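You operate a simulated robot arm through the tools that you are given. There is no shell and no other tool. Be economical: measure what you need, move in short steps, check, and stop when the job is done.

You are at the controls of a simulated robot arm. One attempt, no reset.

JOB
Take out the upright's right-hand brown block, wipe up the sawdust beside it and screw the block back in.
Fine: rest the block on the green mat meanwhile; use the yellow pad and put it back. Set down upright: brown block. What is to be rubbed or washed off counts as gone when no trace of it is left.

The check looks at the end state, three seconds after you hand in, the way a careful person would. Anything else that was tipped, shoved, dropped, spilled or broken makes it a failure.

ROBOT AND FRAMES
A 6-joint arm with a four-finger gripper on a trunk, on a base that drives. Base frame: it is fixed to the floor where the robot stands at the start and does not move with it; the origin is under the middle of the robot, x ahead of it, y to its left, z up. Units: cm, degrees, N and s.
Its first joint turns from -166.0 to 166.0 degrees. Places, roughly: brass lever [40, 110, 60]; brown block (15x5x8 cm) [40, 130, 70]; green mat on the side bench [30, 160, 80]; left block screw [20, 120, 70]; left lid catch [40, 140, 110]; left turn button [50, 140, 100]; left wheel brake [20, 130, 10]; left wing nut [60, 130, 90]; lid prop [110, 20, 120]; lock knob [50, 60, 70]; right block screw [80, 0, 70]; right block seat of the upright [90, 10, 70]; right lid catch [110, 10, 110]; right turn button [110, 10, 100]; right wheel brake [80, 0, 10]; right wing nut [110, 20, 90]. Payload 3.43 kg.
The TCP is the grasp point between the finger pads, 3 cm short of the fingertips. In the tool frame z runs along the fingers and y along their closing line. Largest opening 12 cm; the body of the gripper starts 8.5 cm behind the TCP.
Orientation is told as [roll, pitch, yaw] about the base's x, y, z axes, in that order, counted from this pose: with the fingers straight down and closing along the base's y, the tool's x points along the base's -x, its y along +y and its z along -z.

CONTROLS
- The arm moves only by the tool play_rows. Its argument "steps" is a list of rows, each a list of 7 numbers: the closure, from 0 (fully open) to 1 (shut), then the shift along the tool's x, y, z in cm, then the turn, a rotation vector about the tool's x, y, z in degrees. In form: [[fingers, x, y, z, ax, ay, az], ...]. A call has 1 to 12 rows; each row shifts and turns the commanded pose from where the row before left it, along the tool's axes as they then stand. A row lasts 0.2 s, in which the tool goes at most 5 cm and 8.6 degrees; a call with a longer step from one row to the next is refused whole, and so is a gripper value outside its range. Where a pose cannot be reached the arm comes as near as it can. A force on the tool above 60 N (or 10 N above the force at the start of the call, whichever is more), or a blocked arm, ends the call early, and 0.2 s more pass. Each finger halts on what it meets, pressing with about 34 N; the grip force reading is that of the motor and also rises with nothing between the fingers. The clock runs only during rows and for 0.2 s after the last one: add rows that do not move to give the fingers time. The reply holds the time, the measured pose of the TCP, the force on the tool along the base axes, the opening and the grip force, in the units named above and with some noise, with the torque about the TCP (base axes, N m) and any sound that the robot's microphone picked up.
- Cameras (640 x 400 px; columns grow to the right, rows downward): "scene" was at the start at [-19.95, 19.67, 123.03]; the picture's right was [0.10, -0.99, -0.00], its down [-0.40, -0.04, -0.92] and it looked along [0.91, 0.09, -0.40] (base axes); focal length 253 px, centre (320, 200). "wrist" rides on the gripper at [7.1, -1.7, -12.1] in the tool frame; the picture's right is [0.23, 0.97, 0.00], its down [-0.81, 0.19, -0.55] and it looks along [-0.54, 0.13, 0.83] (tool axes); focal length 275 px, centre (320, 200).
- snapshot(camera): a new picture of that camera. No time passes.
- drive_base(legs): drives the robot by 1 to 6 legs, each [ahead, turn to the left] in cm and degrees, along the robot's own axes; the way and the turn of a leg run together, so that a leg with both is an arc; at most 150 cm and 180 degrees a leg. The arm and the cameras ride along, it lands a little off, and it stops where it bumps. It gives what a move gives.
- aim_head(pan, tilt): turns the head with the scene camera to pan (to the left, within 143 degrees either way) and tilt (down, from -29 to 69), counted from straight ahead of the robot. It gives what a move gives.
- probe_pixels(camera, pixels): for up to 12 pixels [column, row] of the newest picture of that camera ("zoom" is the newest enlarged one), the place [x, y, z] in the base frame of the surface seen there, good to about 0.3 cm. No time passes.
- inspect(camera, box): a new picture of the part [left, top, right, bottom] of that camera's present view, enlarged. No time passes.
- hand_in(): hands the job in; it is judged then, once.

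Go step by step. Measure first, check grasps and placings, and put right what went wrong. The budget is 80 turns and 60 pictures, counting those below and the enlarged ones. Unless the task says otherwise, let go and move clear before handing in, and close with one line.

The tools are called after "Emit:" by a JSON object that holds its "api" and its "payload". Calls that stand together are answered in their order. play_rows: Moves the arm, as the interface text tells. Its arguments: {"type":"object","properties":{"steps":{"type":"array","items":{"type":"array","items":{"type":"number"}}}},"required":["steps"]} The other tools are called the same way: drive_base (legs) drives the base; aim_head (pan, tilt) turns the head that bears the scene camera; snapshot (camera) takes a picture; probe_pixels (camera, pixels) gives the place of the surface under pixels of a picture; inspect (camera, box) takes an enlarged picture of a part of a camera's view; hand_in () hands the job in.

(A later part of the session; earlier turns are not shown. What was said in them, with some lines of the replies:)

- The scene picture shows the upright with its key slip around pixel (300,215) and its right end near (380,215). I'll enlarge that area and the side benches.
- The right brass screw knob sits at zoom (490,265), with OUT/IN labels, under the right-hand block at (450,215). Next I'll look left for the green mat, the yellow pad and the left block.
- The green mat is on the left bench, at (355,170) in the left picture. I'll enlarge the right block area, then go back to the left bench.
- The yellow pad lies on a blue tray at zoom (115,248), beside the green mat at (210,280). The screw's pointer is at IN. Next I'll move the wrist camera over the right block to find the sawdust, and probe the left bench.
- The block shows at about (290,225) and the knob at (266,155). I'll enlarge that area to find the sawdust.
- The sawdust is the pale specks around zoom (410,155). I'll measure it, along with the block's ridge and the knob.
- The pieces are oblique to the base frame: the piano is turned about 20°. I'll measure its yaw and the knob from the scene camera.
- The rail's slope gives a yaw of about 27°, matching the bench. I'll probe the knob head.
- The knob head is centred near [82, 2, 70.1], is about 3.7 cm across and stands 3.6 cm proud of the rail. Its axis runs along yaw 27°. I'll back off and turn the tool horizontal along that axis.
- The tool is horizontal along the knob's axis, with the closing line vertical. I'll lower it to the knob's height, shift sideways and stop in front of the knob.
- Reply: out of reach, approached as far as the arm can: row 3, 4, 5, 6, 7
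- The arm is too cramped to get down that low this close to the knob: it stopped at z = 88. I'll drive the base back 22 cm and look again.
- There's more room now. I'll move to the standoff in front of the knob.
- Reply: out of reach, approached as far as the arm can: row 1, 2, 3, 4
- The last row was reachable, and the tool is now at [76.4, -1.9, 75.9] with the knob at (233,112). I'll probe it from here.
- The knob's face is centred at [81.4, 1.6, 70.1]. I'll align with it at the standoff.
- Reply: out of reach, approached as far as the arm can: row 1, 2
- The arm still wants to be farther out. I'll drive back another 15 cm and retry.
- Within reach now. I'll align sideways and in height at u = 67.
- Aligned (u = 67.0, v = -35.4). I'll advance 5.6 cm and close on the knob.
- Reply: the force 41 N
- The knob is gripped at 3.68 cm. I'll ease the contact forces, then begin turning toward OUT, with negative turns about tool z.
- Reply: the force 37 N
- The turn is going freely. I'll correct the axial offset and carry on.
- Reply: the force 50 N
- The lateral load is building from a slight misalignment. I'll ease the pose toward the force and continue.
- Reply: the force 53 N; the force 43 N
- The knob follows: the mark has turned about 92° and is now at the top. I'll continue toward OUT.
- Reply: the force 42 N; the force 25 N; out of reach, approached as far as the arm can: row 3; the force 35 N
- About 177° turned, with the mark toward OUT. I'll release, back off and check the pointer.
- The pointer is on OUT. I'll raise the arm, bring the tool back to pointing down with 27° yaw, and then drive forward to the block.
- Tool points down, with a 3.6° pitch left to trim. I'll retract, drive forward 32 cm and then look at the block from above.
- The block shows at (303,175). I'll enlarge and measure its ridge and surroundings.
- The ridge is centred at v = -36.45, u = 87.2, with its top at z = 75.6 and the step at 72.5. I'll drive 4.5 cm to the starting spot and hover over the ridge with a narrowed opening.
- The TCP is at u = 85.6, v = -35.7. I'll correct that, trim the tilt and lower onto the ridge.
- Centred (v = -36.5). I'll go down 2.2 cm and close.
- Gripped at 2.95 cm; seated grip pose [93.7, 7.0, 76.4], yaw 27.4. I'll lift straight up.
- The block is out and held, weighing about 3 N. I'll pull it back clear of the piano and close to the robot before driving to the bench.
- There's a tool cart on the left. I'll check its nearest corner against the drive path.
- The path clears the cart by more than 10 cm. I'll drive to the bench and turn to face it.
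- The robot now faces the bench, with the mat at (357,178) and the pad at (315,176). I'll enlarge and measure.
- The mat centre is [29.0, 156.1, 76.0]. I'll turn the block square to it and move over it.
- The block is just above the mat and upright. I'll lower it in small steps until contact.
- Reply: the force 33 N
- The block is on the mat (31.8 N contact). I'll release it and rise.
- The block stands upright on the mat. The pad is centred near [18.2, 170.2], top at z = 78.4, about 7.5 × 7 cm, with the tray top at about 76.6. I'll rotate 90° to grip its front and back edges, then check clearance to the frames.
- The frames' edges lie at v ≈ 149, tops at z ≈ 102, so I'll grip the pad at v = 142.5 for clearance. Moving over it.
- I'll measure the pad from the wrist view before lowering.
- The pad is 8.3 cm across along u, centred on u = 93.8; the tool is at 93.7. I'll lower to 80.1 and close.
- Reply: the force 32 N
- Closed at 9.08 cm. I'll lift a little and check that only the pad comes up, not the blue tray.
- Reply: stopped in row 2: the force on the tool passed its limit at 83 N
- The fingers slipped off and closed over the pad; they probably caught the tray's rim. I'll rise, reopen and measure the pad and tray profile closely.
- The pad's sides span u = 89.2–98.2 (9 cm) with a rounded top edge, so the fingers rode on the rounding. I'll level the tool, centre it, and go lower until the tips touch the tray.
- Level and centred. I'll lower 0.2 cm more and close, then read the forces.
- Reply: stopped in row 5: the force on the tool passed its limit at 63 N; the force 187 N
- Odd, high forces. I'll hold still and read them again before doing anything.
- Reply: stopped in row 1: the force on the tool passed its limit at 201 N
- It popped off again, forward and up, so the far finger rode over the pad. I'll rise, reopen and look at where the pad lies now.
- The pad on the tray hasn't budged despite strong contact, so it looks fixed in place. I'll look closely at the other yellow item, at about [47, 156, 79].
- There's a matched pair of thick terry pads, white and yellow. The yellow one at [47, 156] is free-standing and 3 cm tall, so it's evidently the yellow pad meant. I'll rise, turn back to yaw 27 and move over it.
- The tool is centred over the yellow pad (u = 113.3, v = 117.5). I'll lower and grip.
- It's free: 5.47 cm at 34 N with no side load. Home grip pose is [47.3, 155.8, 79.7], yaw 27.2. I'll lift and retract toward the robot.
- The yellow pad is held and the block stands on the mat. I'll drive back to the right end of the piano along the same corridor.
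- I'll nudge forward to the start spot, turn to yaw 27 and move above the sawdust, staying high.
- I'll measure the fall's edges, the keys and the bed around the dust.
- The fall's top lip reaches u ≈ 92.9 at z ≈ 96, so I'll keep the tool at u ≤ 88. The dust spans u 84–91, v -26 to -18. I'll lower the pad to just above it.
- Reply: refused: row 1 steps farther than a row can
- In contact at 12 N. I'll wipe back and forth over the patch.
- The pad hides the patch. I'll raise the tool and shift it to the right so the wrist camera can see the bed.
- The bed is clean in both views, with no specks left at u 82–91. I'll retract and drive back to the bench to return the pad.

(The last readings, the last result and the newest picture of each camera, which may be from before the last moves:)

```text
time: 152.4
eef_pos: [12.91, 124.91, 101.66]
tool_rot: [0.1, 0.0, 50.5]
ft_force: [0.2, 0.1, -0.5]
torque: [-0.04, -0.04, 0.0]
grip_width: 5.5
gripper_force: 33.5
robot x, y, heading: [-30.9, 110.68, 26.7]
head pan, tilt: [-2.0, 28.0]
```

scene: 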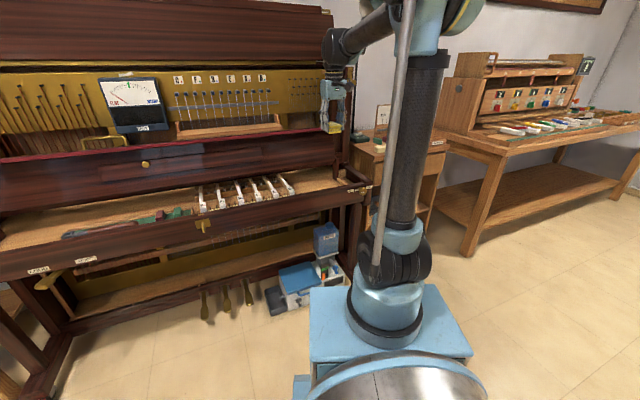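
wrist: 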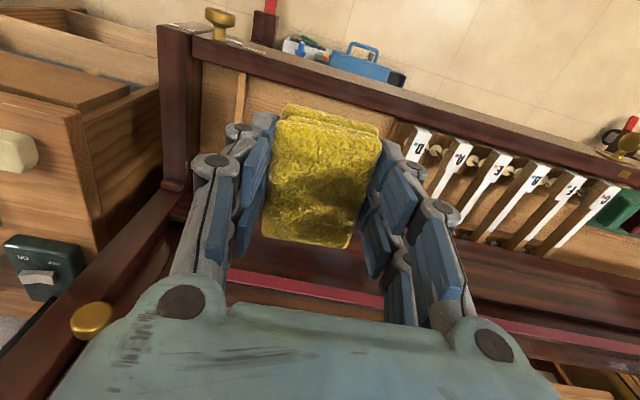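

I'll turn to yaw 27, move left first and then out over the pad's home spot.

Emit:
{"api": "play_rows", "payload": {"steps": [[1, 0, 0, 0, 0, 0, 7.8], [1, 0, 0, 0, 0, 0, 7.8], [1, 0, 0, 0, 0, 0, 7.7], [1, 0, 4, 0, 0, 0, 0], [1, 0, 4, 0, 0, 0, 0], [1, 0, 4, 0, 0, 0, 0], [1, -4.4, 0, 0, 0, 0, 0], [1, -4.4, 0, 0, 0, 0, 0], [1, -4.4, 0, 0, 0, 0, 0], [1, -4.4, 0, 0, 0, 0, 0], [1, -4.4, 0, 0, 0, 0, 0], [1, -4.4, 0, 0, 0, 0, 0]]}}

Emit:
{"api": "play_rows", "payload": {"steps": [[1, -4.4, 0, 0, 0, 0, 0], [1, -4.4, 0, 0, 0, 0, 0], [1, -4.4, 0, 0, 0, 0, 0], [1, -4.4, 0, 0, 0, 0, 0], [1, 0, 0, 0, 0, 0, 0], [1, 0, 0, 0, 0, 0, 0]]}}

```text
time: 155.0
eef_pos: [29.86, 146.9, 102.65]
tool_rot: [0.0, -0.7, 27.2]
ft_force: [-1.0, 0.5, 0.2]
torque: [0.01, -0.07, -0.02]
grip_width: 5.5
gripper_force: 33.8
robot x, y, heading: [-30.55, 110.89, 26.8]
head pan, tilt: [-2.0, 28.0]
```

```text
time: 156.4
eef_pos: [45.4, 155.3, 102.71]
tool_rot: [0.0, -0.7, 27.2]
ft_force: [-0.6, 0.2, -0.4]
torque: [-0.01, 0.02, -0.02]
grip_width: 5.47
gripper_force: 33.9
robot x, y, heading: [-30.78, 110.64, 26.6]
head pan, tilt: [-2.0, 28.0]
```

Emit:
{"api": "play_rows", "payload": {"steps": [[1, -1.95, -0.4, 3, 0, 0.6, 0], [1, 0, 0, 4.5, 0, 0, 0], [1, 0, 0, 4.5, 0, 0, 0], [1, 0, 0, 4.5, 0, 0, 0], [1, 0, 0, 4.0, 0, 0, 0], [1, 0, 0, 0, 0, 0, 0]]}}

```text
time: 157.8
eef_pos: [47.22, 155.72, 82.21]
tool_rot: [0.0, -0.2, 27.2]
ft_force: [-0.2, 1.0, -0.9]
torque: [-0.03, -0.01, 0.03]
grip_width: 5.5
gripper_force: 34.2
robot x, y, heading: [-30.93, 110.75, 26.9]
head pan, tilt: [-2.0, 28.0]
```

Over the home spot within 0.15 cm. I'll lower to the bench.

Emit:
{"api": "play_rows", "payload": {"steps": [[1, 0, 0, 1.5, 0, 0, 0], [1, 0, 0, 0.8, 0, 0, 0], [1, 0, 0, 0.2, 0, 0, 0], [1, 0, 0, 0, 0, 0, 0]]}}

```text
time: 158.8
eef_pos: [47.45, 155.76, 79.66]
tool_rot: [0.0, -0.2, 27.2]
ft_force: [-0.7, 0.7, -0.5]
torque: [0.0, -0.01, -0.01]
grip_width: 5.49
gripper_force: 33.9
robot x, y, heading: [-30.91, 110.76, 26.8]
head pan, tilt: [-2.0, 28.0]
```

Emit:
{"api": "play_rows", "payload": {"steps": [[1, 0, 0, 0.1, 0, 0, 0], [1, 0, 0, 0, 0, 0, 0]]}}

```text
time: 159.4
eef_pos: [47.43, 155.72, 79.63]
tool_rot: [0.0, 0.0, 27.1]
ft_force: [0.9, 0.0, -0.4]
torque: [0.03, 0.02, -0.02]
grip_width: 5.49
gripper_force: 34.2
robot x, y, heading: [-30.51, 110.83, 26.9]
head pan, tilt: [-2.0, 28.0]
```

Emit:
{"api": "play_rows", "payload": {"steps": [[1, 0, 0, 0.1, 0, 0, 0], [1, 0, 0, 0, 0, 0, 0], [0.5, 0, 0, 0, 0, 0, 0], [0.37, 0, 0, 0, 0, 0, 0], [0.37, 0, 0, 0, 0, 0, 0], [0.37, 0, 0, -3, 0, 0, 0], [0.37, 0, 0, -4.5, 0, 0, 0], [0.37, 0, 0, -4.5, 0, 0, 0], [0.37, 0, 0, -4.5, 0, 0, 0], [0.5, 0, 0, 0, 0, 0, 0]]}}

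Emit:
{"api": "play_rows", "payload": {"steps": [[0.5, 4.05, 2.1, 0, 0, 0, 0], [0.5, 4.05, 2.1, 0, 0, 0, 0], [0.5, 4.05, 2.1, 0, 0, 0, 0], [0.5, 4.05, 2.1, 0, 0, 0, 0], [0.5, 0, 0, 0, 0, 0, 0], [0.5, 0, 0, 0, 0, 0, 0]]}}

Emit:
{"api": "aim_head", "payload": {"pan": 5, "tilt": 30}}

Emit:
{"api": "inspect", "payload": {"camera": "scene", "box": [280, 120, 408, 200]}}

```text
time: 161.6
eef_pos: [47.5, 155.58, 96.19]
tool_rot: [-0.1, 0.0, 27.3]
ft_force: [-0.4, 0.1, -0.5]
torque: [0.01, -0.02, 0.0]
grip_width: 6.0
gripper_force: 0.0
robot x, y, heading: [-30.8, 110.53, 27.1]
head pan, tilt: [-2.0, 28.0]
```

```text
time: 163.0
eef_pos: [29.18, 155.71, 96.1]
tool_rot: [0.0, -0.2, 27.1]
ft_force: [-0.2, 0.0, -0.3]
torque: [0.02, -0.02, 0.01]
grip_width: 5.97
gripper_force: 0.0
robot x, y, heading: [-30.95, 110.3, 26.6]
head pan, tilt: [-2.0, 28.0]
```

```text
time: 163.7
eef_pos: [29.31, 155.69, 96.13]
tool_rot: [0.0, -0.3, 27.2]
ft_force: [0.0, 0.0, -0.2]
torque: [-0.03, -0.01, 0.02]
grip_width: 5.98
gripper_force: 0.1
robot x, y, heading: [-30.98, 110.24, 26.8]
head pan, tilt: [5.0, 30.0]
```

```text
5.00 times, centred on (344, 160) of scene
5 turns are left
```

zoom: 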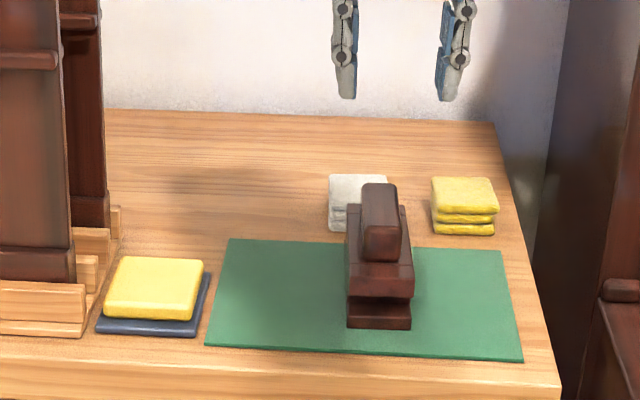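

Only 5 turns remain, so I'll batch the rest. The pad is back home and the block stands at (378,250). In this turn I'll grip the block, lift, retract, drive back and stop short of the seat.

Emit:
{"api": "play_rows", "payload": {"steps": [[0.5, 0, 0.4, 4, 0, 0, 0], [0.5, 0, 0, 4, 0, 0, 0], [0.5, 0, 0, 2.3, 0, 0, 0], [0.5, 0, 0, 1.2, 0, 0, 0], [0.5, 0, 0, 0, 0, 0, 0], [1, 0, 0, 0, 0, 0, 0], [1, 0, 0, 0, 0, 0, 0], [1, 0, 0, 0, 0, 0, 0], [1, 0, 0, -2, 0, 0, 0], [1, 0, 0, -4, 0, 0, 0], [1, 0, 0, -4.5, 0, 0, 0], [1, 0, 0, -4.5, 0, 0, 0]]}}

Emit:
{"api": "play_rows", "payload": {"steps": [[1, 3.85, -1.25, 0, 0, 0, 0], [1, 3.85, -1.25, 0, 0, 0, 0], [1, 3.85, -1.25, 0, 0, 0, 0], [1, 3.85, -1.25, 0, 0, 0, 0], [1, 3.85, -1.25, 0, 0, 0, 0], [1, 3.85, -1.25, 0, 0, 0, 0], [1, 3.85, -1.25, 0, 0, 0, 0], [1, 3.85, -1.25, 0, 0, 0, 0], [1, 0, 0, 0, 0, 0, 0]]}}

Emit:
{"api": "drive_base", "payload": {"legs": [[0, -101.1], [114.5, 0], [0, 78]]}}

Emit:
{"api": "play_rows", "payload": {"steps": [[1, 0, 0, 0, 0, 0, -7.7], [1, 0, 0, 0, 0, 0, -7.7], [1, 0, 0, 0, 0, 0, -7.7], [1, -4.2, -2.2, 0, 0, 0, 0], [1, -4.2, -2.2, 0, 0, 0, 0], [1, -4.2, -2.2, 0, 0, 0, 0], [1, -4.2, -2.2, 0, 0, 0, 0], [1, -4.2, -2.2, 0, 0, 0, 0], [1, -4.2, -2.2, 0, 0, 0, 0], [1, -4.2, -2.2, 0, 0, 0, 0], [1, -4.2, -2.2, 0, 0, 0, 0], [1, 0, 0, 0, 0, 0, 0]]}}

Emit:
{"api": "snapshot", "payload": {"camera": "wrist"}}

```text
time: 166.3
eef_pos: [29.04, 156.16, 99.58]
tool_rot: [-0.1, -0.1, 27.2]
ft_force: [0.3, -0.8, -2.2]
torque: [-0.03, 0.04, -0.03]
grip_width: 2.99
gripper_force: 33.9
robot x, y, heading: [-30.76, 110.17, 26.7]
head pan, tilt: [5.0, 30.0]
```

```text
time: 168.3
eef_pos: [6.33, 133.19, 99.39]
tool_rot: [0.0, -0.1, 27.2]
ft_force: [0.3, 0.4, -2.6]
torque: [-0.04, 0.05, -0.01]
grip_width: 2.99
gripper_force: 33.6
robot x, y, heading: [-30.79, 110.63, 26.7]
head pan, tilt: [5.0, 30.0]
```

```text
time: 182.9
eef_pos: [44.01, 3.83, 99.37]
tool_rot: [0.0, 0.0, 3.1]
ft_force: [-0.3, 0.1, -2.9]
torque: [0.01, 0.04, -0.03]
grip_width: 3.0
gripper_force: 33.8
robot x, y, heading: [0.91, -2.81, 2.7]
head pan, tilt: [5.0, 30.0]
```

```text
time: 185.5
eef_pos: [80.98, 2.51, 100.5]
tool_rot: [-0.3, -0.7, 26.2]
ft_force: [-0.4, -0.2, -1.9]
torque: [0.01, -0.01, 0.02]
grip_width: 2.96
gripper_force: 33.9
robot x, y, heading: [1.21, -2.12, 2.7]
head pan, tilt: [5.0, 30.0]
```

```text
5 pictures are left
4 turns are left
```

wrist: 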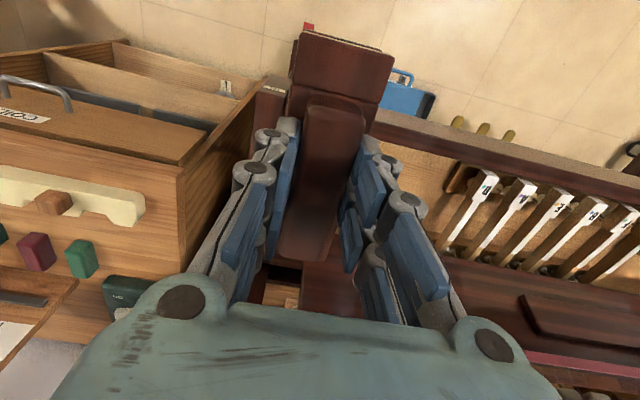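

The block is held level. The seat grip pose in piano axes is u = 86.76, v = -36.35, and the tool is at u = 73.3, v = -34.5. I'll hover just above the seat and read the pose.

Emit:
{"api": "play_rows", "payload": {"steps": [[1, -4.49, -0.6, 0, -0.3, 0.7, -1.1], [1, -4.49, -0.6, 0, 0, 0, 0], [1, -4.49, -0.6, 0, 0, 0, 0], [1, 0, 0, 4, 0, 0, 0], [1, 0, 0, 4, 0, 0, 0], [1, 0, 0, 4, 0, 0, 0], [1, 0, 0, 3.5, 0, 0, 0], [1, 0, 0, 0, 0, 0, 0], [1, 0, 0, 0, 0, 0, 0]]}}

Emit:
{"api": "play_rows", "payload": {"steps": [[1, 0, 0, 0, 0, 0, 0]]}}

Emit:
{"api": "snapshot", "payload": {"camera": "wrist"}}

```text
time: 187.5
eef_pos: [93.6, 7.04, 85.03]
tool_rot: [-0.1, 0.0, 27.2]
ft_force: [2.2, -3.9, -5.0]
torque: [-0.36, 0.03, -0.42]
grip_width: 2.97
gripper_force: 33.6
robot x, y, heading: [0.65, -2.06, 2.7]
head pan, tilt: [5.0, 30.0]
```

```text
time: 187.9
eef_pos: [93.64, 7.1, 84.86]
tool_rot: [0.1, 0.0, 27.3]
ft_force: [2.6, -4.7, -5.0]
torque: [-0.45, 0.1, -0.52]
grip_width: 2.97
gripper_force: 34.2
robot x, y, heading: [0.93, -2.35, 2.5]
head pan, tilt: [5.0, 30.0]
```

```text
4 pictures are left
3 turns are left
```

wrist: 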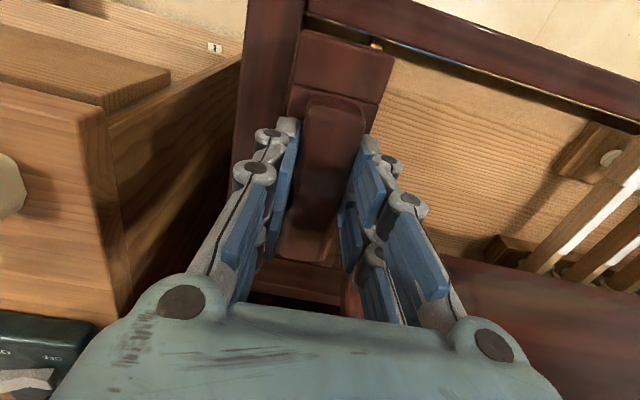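

The block hovers over its pocket within 0.2 cm, with a slight brush on the left. In one batch I'll trim right, seat it, release, back off, drive back and bring the tool horizontal before the knob.

Emit:
{"api": "play_rows", "payload": {"steps": [[1, -0.1, -0.15, 0.5, 0, 0, 0], [1, 0, 0, 1.5, 0, 0, 0], [1, 0, 0, 1.5, 0, 0, 0], [1, 0, 0, 1.5, 0, 0, 0], [1, 0, 0, 1.5, 0, 0, 0], [1, 0, 0, 1.2, 0, 0, 0], [1, 0, 0, 0.5, 0, 0, 0], [1, 0, 0, 0.2, 0, 0, 0], [1, 0, 0, 0, 0, 0, 0]]}}

Emit:
{"api": "play_rows", "payload": {"steps": [[1, 0, 0, 0.15, 0, 0, 0], [1, 0, 0, 0.15, 0, 0, 0], [1, 0, 0, 0, 0, 0, 0]]}}

Emit:
{"api": "play_rows", "payload": {"steps": [[1, 0, 0, -0.1, 0, 0, 0], [0.6, 0, 0, 0, 0, 0, 0], [0.6, 0, 0, 0, 0, 0, 0], [0.6, 0, 0, 0, 0, 0, 0], [0.6, 0, 0, -2, 0, 0, 0], [0.6, 0, 0, -4, 0, 0, 0], [0.6, 0, 0, -4, 0, 0, 0], [0.6, 0, 0, -4, 0, 0, 0], [0.6, 0, 0, -4, 0, 0, 0], [0.6, 0, 0, 0, 0, 0, 0]]}}

Emit:
{"api": "play_rows", "payload": {"steps": [[0.6, 4.2, 2.4, -0.7, 0, 0, 0], [0.6, 4.2, 2.4, -0.7, 0, 0, 0], [0.6, 4.2, 2.4, -0.7, 0, 0, 0], [0.3, 4.2, 2.4, -0.7, 0, 0, 0], [0, 0, 0, 0, 0, 0, 0]]}}

Emit:
{"api": "inspect", "payload": {"camera": "wrist", "box": [200, 110, 440, 310]}}

Emit:
{"api": "drive_base", "payload": {"legs": [[-38.5, 0]]}}

Emit:
{"api": "play_rows", "payload": {"steps": [[0, -3.5, -3.3, 0, 0, 0, 0], [0, -3.5, -3.3, 0, 0, 0, 0], [0, -3.5, -3.3, 0, 0, 0, 0], [0, -3.5, -3.3, 0, 0, 0, 0], [0, -3.5, -3.3, 0, 0, 0, 0], [0, -3.5, -3.3, 0, 0, 0, 0], [0, -3.5, -3.3, 0, 0, 0, 0], [0, -3.5, -3.3, 0, 0, 0, 0], [0, 0, 0, 0, 0, 0, 0]]}}

Emit:
{"api": "play_rows", "payload": {"steps": [[0, 0, 0, 0, 0, -8.2, 0], [0, 0, 0, 0, 0, -8.2, 0], [0, 0, 0, 0, 0, -8.2, 0], [0, 0, 0, 0, 0, -8.2, 0], [0, 0, 0, 0, 0, -8.2, 0], [0, 0, 0, 0, 0, -8.2, 0], [0, 0, 0, 0, 0, -8.2, 0], [0, 0, 0, 0, 0, -8.2, 0], [0, 0, 0, 0, 0, -8.2, 0], [0, 0, 0, 0, 0, -8.2, 0], [0, 0, 0, 0, 0, -8.0, 0], [0, 0, 0, 0, 0, 0, 0]]}}

Emit:
{"api": "play_rows", "payload": {"steps": [[0, 0, 0, 0, 0, 0, -7.8], [0, 0, 0, 0, 0, 0, -7.8], [0, 0, 0, 0, 0, 0, -7.8], [0, 0, 0, 0, 0, 0, -7.8], [0, 0, 0, 0, 0, 0, -7.8], [0, 0, 0, 0, 0, 0, -7.8], [0, 0, 0, 0, 0, 0, -7.8], [0, 0, 0, 0, 0, 0, -7.8], [0, 0, 0, 0, 0, 0, -7.8], [0, 0, 0, 0, 0, 0, -7.8], [0, 0, 0, 0, 0, 0, -7.8], [0, 0, 0, 0, 0, 0, 0]]}}

Emit:
{"api": "play_rows", "payload": {"steps": [[0, 0, 4.4, 0, 0, 0, 0], [0, 0, 4.4, 0, 0, 0, 0], [0, 0, 4.4, 0, 0, 0, 0], [0, 0, 4.4, 0, 0, 0, 0], [0, 0, 4.4, 0, 0, 0, 0], [0, 0, 4.4, 0, 0, 0, 0], [0, 0, 0, 0, 0, 0, 0], [0, 0, 0, 0, 0, 0, 0]]}}

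Emit:
{"api": "snapshot", "payload": {"camera": "wrist"}}

```text
time: 189.9
eef_pos: [93.69, 7.08, 76.55]
tool_rot: [0.0, 0.0, 27.2]
ft_force: [0.5, -0.1, -2.5]
torque: [-0.03, 0.0, 0.06]
grip_width: 2.99
gripper_force: 33.9
robot x, y, heading: [1.23, -2.43, 2.5]
head pan, tilt: [5.0, 30.0]
```

```text
time: 190.7
eef_pos: [93.55, 7.1, 76.23]
tool_rot: [0.0, 0.0, 27.2]
ft_force: [0.9, 0.0, -3.3]
torque: [0.0, 0.01, 0.02]
grip_width: 2.96
gripper_force: 34.1
robot x, y, heading: [0.71, -2.18, 2.7]
head pan, tilt: [5.0, 30.0]
```

```text
time: 192.9
eef_pos: [93.77, 6.77, 94.54]
tool_rot: [0.1, 0.1, 27.3]
ft_force: [1.3, 0.7, -1.2]
torque: [-0.04, 0.01, 0.01]
grip_width: 4.82
gripper_force: 0.1
robot x, y, heading: [0.81, -2.48, 2.8]
head pan, tilt: [5.0, 30.0]
```

```text
time: 194.1
eef_pos: [74.5, 7.78, 96.97]
tool_rot: [0.0, 0.0, 27.2]
ft_force: [0.7, -0.2, -0.3]
torque: [-0.01, -0.01, 0.04]
grip_width: 11.94
gripper_force: 0.1
robot x, y, heading: [1.19, -2.4, 2.6]
head pan, tilt: [5.0, 30.0]
```

```text
2.00 times, centred on (320, 210) of wrist
```

zoom: 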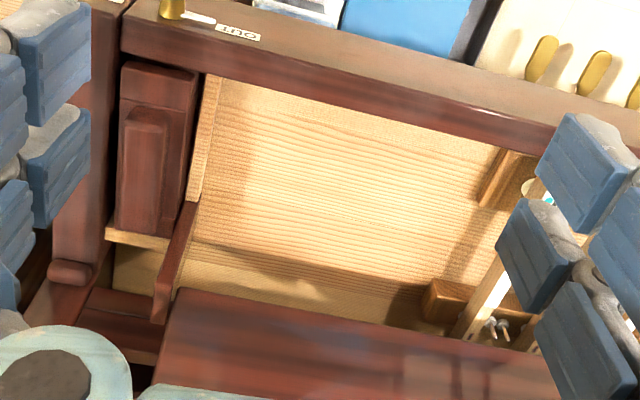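

```text
time: 196.6
eef_pos: [35.17, 6.02, 96.84]
tool_rot: [0.0, 0.1, 27.4]
ft_force: [-0.4, -0.7, 0.0]
torque: [0.03, 0.0, -0.01]
grip_width: 12.0
gripper_force: 0.2
robot x, y, heading: [-38.29, -4.16, 2.8]
head pan, tilt: [5.0, 30.0]
```

```text
time: 198.6
eef_pos: [71.18, -4.64, 98.17]
tool_rot: [-0.3, -0.6, 27.3]
ft_force: [0.0, 1.9, 0.6]
torque: [0.0, -0.03, 0.01]
grip_width: 11.98
gripper_force: 0.1
robot x, y, heading: [-38.5, -4.58, 2.6]
head pan, tilt: [5.0, 30.0]
```

```text
time: 201.2
eef_pos: [71.07, -4.59, 98.12]
tool_rot: [-152.5, -89.2, 180.0]
ft_force: [0.8, -0.3, 0.5]
torque: [0.0, -0.02, 0.04]
grip_width: 11.99
gripper_force: 0.0
robot x, y, heading: [-38.21, -4.18, 3.0]
head pan, tilt: [5.0, 30.0]
```

```text
time: 203.8
eef_pos: [71.08, -4.31, 98.22]
tool_rot: [-88.5, -5.5, 117.1]
ft_force: [-0.1, -0.7, -0.5]
torque: [-0.04, 0.01, 0.01]
grip_width: 11.99
gripper_force: 0.0
robot x, y, heading: [-38.29, -4.62, 2.8]
head pan, tilt: [5.0, 30.0]
```

```text
time: 205.6
eef_pos: [70.62, -2.8, 71.89]
tool_rot: [-88.4, -5.5, 117.0]
ft_force: [0.2, -1.6, -0.2]
torque: [0.02, -0.02, 0.01]
grip_width: 12.0
gripper_force: 0.1
robot x, y, heading: [-38.51, -4.12, 2.5]
head pan, tilt: [5.0, 30.0]
```

```text
2 pictures are left
2 turns are left
```

wrist: 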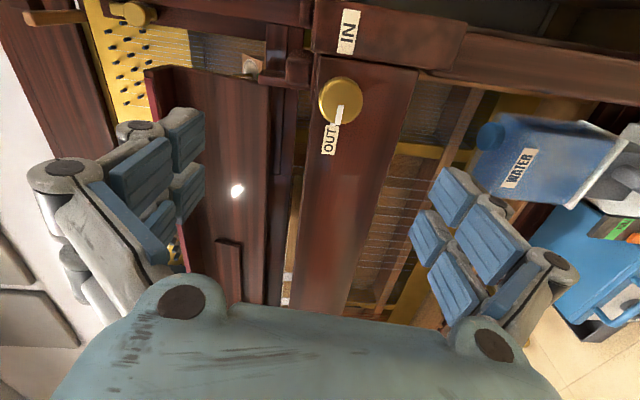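

The picture shows the block seated, the bed clean, and the knob's mark still on OUT at (330,130). From the earlier turn the knob axis lies at v = -35.75, z = 69.9. I'll align, grip and turn it back to IN in short calls.

Emit:
{"api": "play_rows", "payload": {"steps": [[0, 0.7, 0.9, 2, 1.6, 0, 0], [0, 0.67, 0.87, 2, 0, 0, 0], [0, 0, 0, 3, 0, 0, 0], [0, 0, 0, 2.65, 0, 0, 0], [0, 0, 0, 1.5, 0, 0, 0], [0, 0, 0, 0, 0, 0, 0]]}}

Emit:
{"api": "play_rows", "payload": {"steps": [[1, 0, 0, 0, 0, 0, 0], [1, 0, 0, 0, 0, 0, 0], [1, 0, 0, 0, 0, 0, 0], [1, 0, 0, 0, 0, 0, 0]]}}

Emit:
{"api": "play_rows", "payload": {"steps": [[1, 0.018, 0, 0, 0, 0, 8.1], [1, 0.018, 0, 0, 0, 0, 8.1], [1, 0.018, 0, 0, 0, 0, 8.1], [1, 0.018, 0, 0, 0, 0, 8.1], [1, 0, 0, 0, 0, 0, 0]]}}

Emit:
{"api": "play_rows", "payload": {"steps": [[1, 0.018, 0, 0, 0, 0, 8.1], [1, 0.018, 0, 0, 0, 0, 8.1], [1, 0.018, 0, 0, 0, 0, 8.1], [1, 0.018, 0, 0, 0, 0, 8.1], [1, 0, 0, 0, 0, 0, 0]]}}

Emit:
{"api": "play_rows", "payload": {"steps": [[1, 0.018, 0, 0, 0, 0, 8.1], [1, 0.018, 0, 0, 0, 0, 8.1], [1, 0.018, 0, 0, 0, 0, 8.1], [1, 0.018, 0, 0, 0, 0, 8.1], [1, 0, 0, 0, 0, 0, 0]]}}

Emit:
{"api": "play_rows", "payload": {"steps": [[1, 0.018, 0, 0, 0, 0, 8.1], [1, 0.018, 0, 0, 0, 0, 8.1], [1, 0.018, 0, 0, 0, 0, 8.1], [1, 0.018, 0, 0, 0, 0, 8.1], [1, 0, 0, 0, 0, 0, 0]]}}

Emit:
{"api": "play_rows", "payload": {"steps": [[1, 0.018, 0, 0, 0, 0, 8.1], [1, 0.018, 0, 0, 0, 0, 8.1], [1, 0.018, 0, 0, 0, 0, 8.1], [1, 0.018, 0, 0, 0, 0, 8.1], [1, 0, 0, 0, 0, 0, 0]]}}

Emit:
{"api": "play_rows", "payload": {"steps": [[1, 0.018, 0, 0, 0, 0, 8.1], [1, 0.018, 0, 0, 0, 0, 8.1], [1, 0, 0, 0, 0, 0, 0]]}}

Emit:
{"api": "snapshot", "payload": {"camera": "wrist"}}

```text
time: 207.0
eef_pos: [81.18, 1.15, 69.86]
tool_rot: [-88.9, -6.3, 117.0]
ft_force: [-0.3, -0.3, -0.2]
torque: [-0.04, -0.03, -0.02]
grip_width: 12.0
gripper_force: 0.0
out of reach, approached as far as the arm can: row 1
robot x, y, heading: [-37.97, -4.54, 2.4]
head pan, tilt: [5.0, 30.0]
```

```text
time: 208.0
eef_pos: [80.92, 1.1, 70.02]
tool_rot: [-89.1, -6.3, 117.1]
ft_force: [7.8, -3.5, 26.1]
torque: [0.13, -0.4, -0.09]
grip_width: 3.59
gripper_force: 44.7
robot x, y, heading: [-38.2, -4.34, 2.7]
head pan, tilt: [5.0, 30.0]
```

```text
time: 209.2
eef_pos: [80.28, 1.65, 70.84]
tool_rot: [-89.2, -38.4, 117.1]
ft_force: [4.6, 43.8, -60.9]
torque: [0.34, 1.47, 0.4]
grip_width: 3.65
gripper_force: 45.1
robot x, y, heading: [-38.17, -4.15, 2.7]
head pan, tilt: [5.0, 30.0]
stopped in row 5: the force on the tool passed its limit at 61 N (the readings are from after the stop); the commanded pose is now the measured one
```

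```text
time: 210.4
eef_pos: [80.35, 1.05, 71.38]
tool_rot: [-88.9, -71.0, 116.0]
ft_force: [23.1, 34.0, 6.6]
torque: [0.51, -0.46, 0.58]
grip_width: 3.72
gripper_force: 45.1
robot x, y, heading: [-38.01, -4.33, 2.8]
head pan, tilt: [5.0, 30.0]
```

```text
time: 211.6
eef_pos: [80.55, 0.3, 71.18]
tool_rot: [88.4, -76.6, -62.2]
ft_force: [34.3, -46.6, 9.5]
torque: [-0.08, -1.32, -1.46]
grip_width: 3.7
gripper_force: 44.9
robot x, y, heading: [-38.29, -4.3, 2.7]
head pan, tilt: [5.0, 30.0]
```

```text
time: 212.3
eef_pos: [79.69, -1.29, 72.48]
tool_rot: [90.4, -59.2, -65.3]
ft_force: [31.0, -76.6, -15.2]
torque: [-2.27, -0.48, -2.35]
grip_width: 3.2
gripper_force: 44.3
robot x, y, heading: [-38.1, -4.28, 2.8]
head pan, tilt: [5.0, 30.0]
stopped in row 3: the force on the tool passed its limit at 75 N (the readings are from after the stop); the commanded pose is now the measured one
```

```text
time: 212.6
eef_pos: [78.8, -1.19, 73.89]
tool_rot: [91.5, -57.8, -66.5]
ft_force: [2.8, -0.5, -4.0]
torque: [0.14, -0.35, 0.11]
grip_width: 0.0
gripper_force: 33.5
robot x, y, heading: [-38.24, -4.52, 2.8]
head pan, tilt: [5.0, 30.0]
stopped in row 1: the force on the tool passed its limit at 98 N (the readings are from after the stop); the commanded pose is now the measured one
```

```text
time: 213.4
eef_pos: [78.78, -1.19, 73.9]
tool_rot: [91.1, -41.6, -65.9]
ft_force: [0.3, -0.2, 0.7]
torque: [-0.02, 0.03, 0.03]
grip_width: 0.01
gripper_force: 33.6
robot x, y, heading: [-38.45, -4.26, 2.8]
head pan, tilt: [5.0, 30.0]
```

```text
1 pictures are left
1 turns are left
```

wrist: 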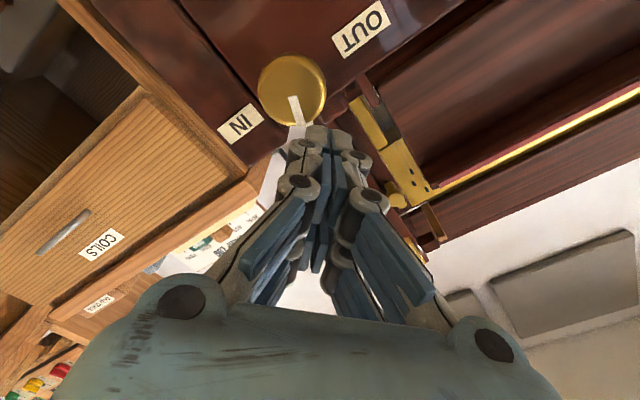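

The fingers slipped off at about 114°. From the picture (mark tip (299,122), knob centre (292,88)) the pointer is still 64° short of IN. In this last turn I'll retreat, re-align on the axis, regrip across the pointer, turn the last 66° in short calls, release, back off and hand in.

Emit:
{"api": "play_rows", "payload": {"steps": [[1, 0, 0, -4, 0, 0, 0], [1, 0, 0, -1, 0, 0, 0], [0.5, 0, 0, 0, -1.5, 1.7, 0], [0, 0, 0, 0, 0, 0, -7.87], [0, 0, 0, 0, 0, 0, -7.87], [0, 0, 0, 0, 0, 0, -7.86], [0, 1.95, -0.42, 0, 0, 0, 0], [0, 1.94, -0.42, 0, 0, 0, 0], [0, 0, 0, 0, 0, 0, 0]]}}

Emit:
{"api": "play_rows", "payload": {"steps": [[0, 0, 0, 2.5, 0, 0, 0], [0, 0, 0, 2.5, 0, 0, 0], [0, 0, 0, 2.0, 0, 0, 0], [0, 0, 0, 1.05, 0, 0, 0], [0, 0, 0, 0, 0, 0, 0], [1, 0, 0, 0, 0, 0, 0], [1, 0, 0, 0, 0, 0, 0], [1, 0, 0, 0, 0, 0, 0], [1, 0, 0, 0, 0, 0, 0]]}}

Emit:
{"api": "play_rows", "payload": {"steps": [[1, 0, -0.06, 0, 0, 0, 8.3], [1, 0, -0.04, 0, 0, 0, 8.3], [1, 0, 0, 0, 0, 0, 0]]}}

Emit:
{"api": "play_rows", "payload": {"steps": [[1, 0, -0.06, 0, 0, 0, 8.3], [1, 0, -0.04, 0, 0, 0, 8.3], [1, 0, 0, 0, 0, 0, 0]]}}

Emit:
{"api": "play_rows", "payload": {"steps": [[1, 0, -0.06, 0, 0, 0, 8.3], [1, 0, -0.04, 0, 0, 0, 8.3], [1, 0, 0, 0, 0, 0, 0]]}}

Emit:
{"api": "play_rows", "payload": {"steps": [[1, 0, -0.06, 0, 0, 0, 8.3], [1, 0, -0.04, 0, 0, 0, 8.3], [1, 0, 0, 0, 0, 0, 0]]}}

Emit:
{"api": "play_rows", "payload": {"steps": [[0, 0, 0, 0, 0, 0, 0], [0, 0, 0, 0, 0, 0, 0], [0, 0, 0, 0, 0, 0, 0], [0, 0, 0, -3, 0, 0, 0], [0, 0, 0, -4, 0, 0, 0], [0, 0, 0, -4, 0, 0, 0], [0, 0, 0, 0, 0, 0, 0]]}}

Emit:
{"api": "hand_in", "payload": {}}

```text
time: 215.4
eef_pos: [73.87, -2.26, 70.09]
tool_rot: [91.9, -65.3, -64.8]
ft_force: [0.4, 0.2, 0.4]
torque: [0.0, -0.01, 0.03]
grip_width: 11.99
gripper_force: 0.0
robot x, y, heading: [-38.18, -3.99, 2.7]
head pan, tilt: [5.0, 30.0]
```

```text
time: 217.4
eef_pos: [81.13, 0.81, 70.09]
tool_rot: [92.0, -65.2, -64.9]
ft_force: [15.3, -36.1, -17.4]
torque: [-0.15, 0.22, -0.9]
grip_width: 3.56
gripper_force: 45.0
robot x, y, heading: [-38.2, -4.37, 2.8]
head pan, tilt: [5.0, 30.0]
```

```text
time: 218.2
eef_pos: [81.17, 0.92, 70.03]
tool_rot: [91.1, -48.6, -64.1]
ft_force: [6.1, -40.0, -21.9]
torque: [-0.09, 0.25, -0.92]
grip_width: 3.53
gripper_force: 45.2
robot x, y, heading: [-38.13, -4.5, 2.9]
head pan, tilt: [5.0, 30.0]
```

```text
time: 219.0
eef_pos: [81.19, 0.83, 70.06]
tool_rot: [91.0, -32.0, -63.5]
ft_force: [1.5, -32.7, -18.5]
torque: [-0.09, 0.19, -0.77]
grip_width: 3.56
gripper_force: 45.3
robot x, y, heading: [-38.55, -3.97, 2.5]
head pan, tilt: [5.0, 30.0]
```

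```text
time: 219.8
eef_pos: [81.03, 0.95, 70.09]
tool_rot: [90.9, -15.2, -63.3]
ft_force: [9.2, -25.8, 2.6]
torque: [0.11, -0.08, -0.47]
grip_width: 3.54
gripper_force: 45.4
robot x, y, heading: [-38.33, -4.14, 2.6]
head pan, tilt: [5.0, 30.0]
```

```text
time: 220.6
eef_pos: [81.18, 0.96, 69.99]
tool_rot: [90.9, 1.2, -62.9]
ft_force: [9.4, -20.7, 18.8]
torque: [0.11, -0.27, -0.21]
grip_width: 3.53
gripper_force: 44.1
robot x, y, heading: [-38.25, -4.5, 2.8]
head pan, tilt: [5.0, 30.0]
```

```text
time: 222.2
eef_pos: [71.24, -3.96, 69.9]
tool_rot: [90.8, 1.1, -62.8]
ft_force: [0.1, -0.5, 0.1]
torque: [0.0, 0.02, 0.0]
grip_width: 11.99
gripper_force: 0.2
robot x, y, heading: [-38.54, -3.98, 2.9]
head pan, tilt: [5.0, 30.0]
```

```text
The job is handed in.
```

The job is handed in: the block is back in its seat, the sawdust is wiped up, the yellow terry pad is back in its place, and the screw was turned back to IN. I had no turns left to take a final picture, so the screw's end position rests on the measured 66° last turn (it was about 64° short). I also tried to grip the yellow pad on the blue tray first; it did not move.
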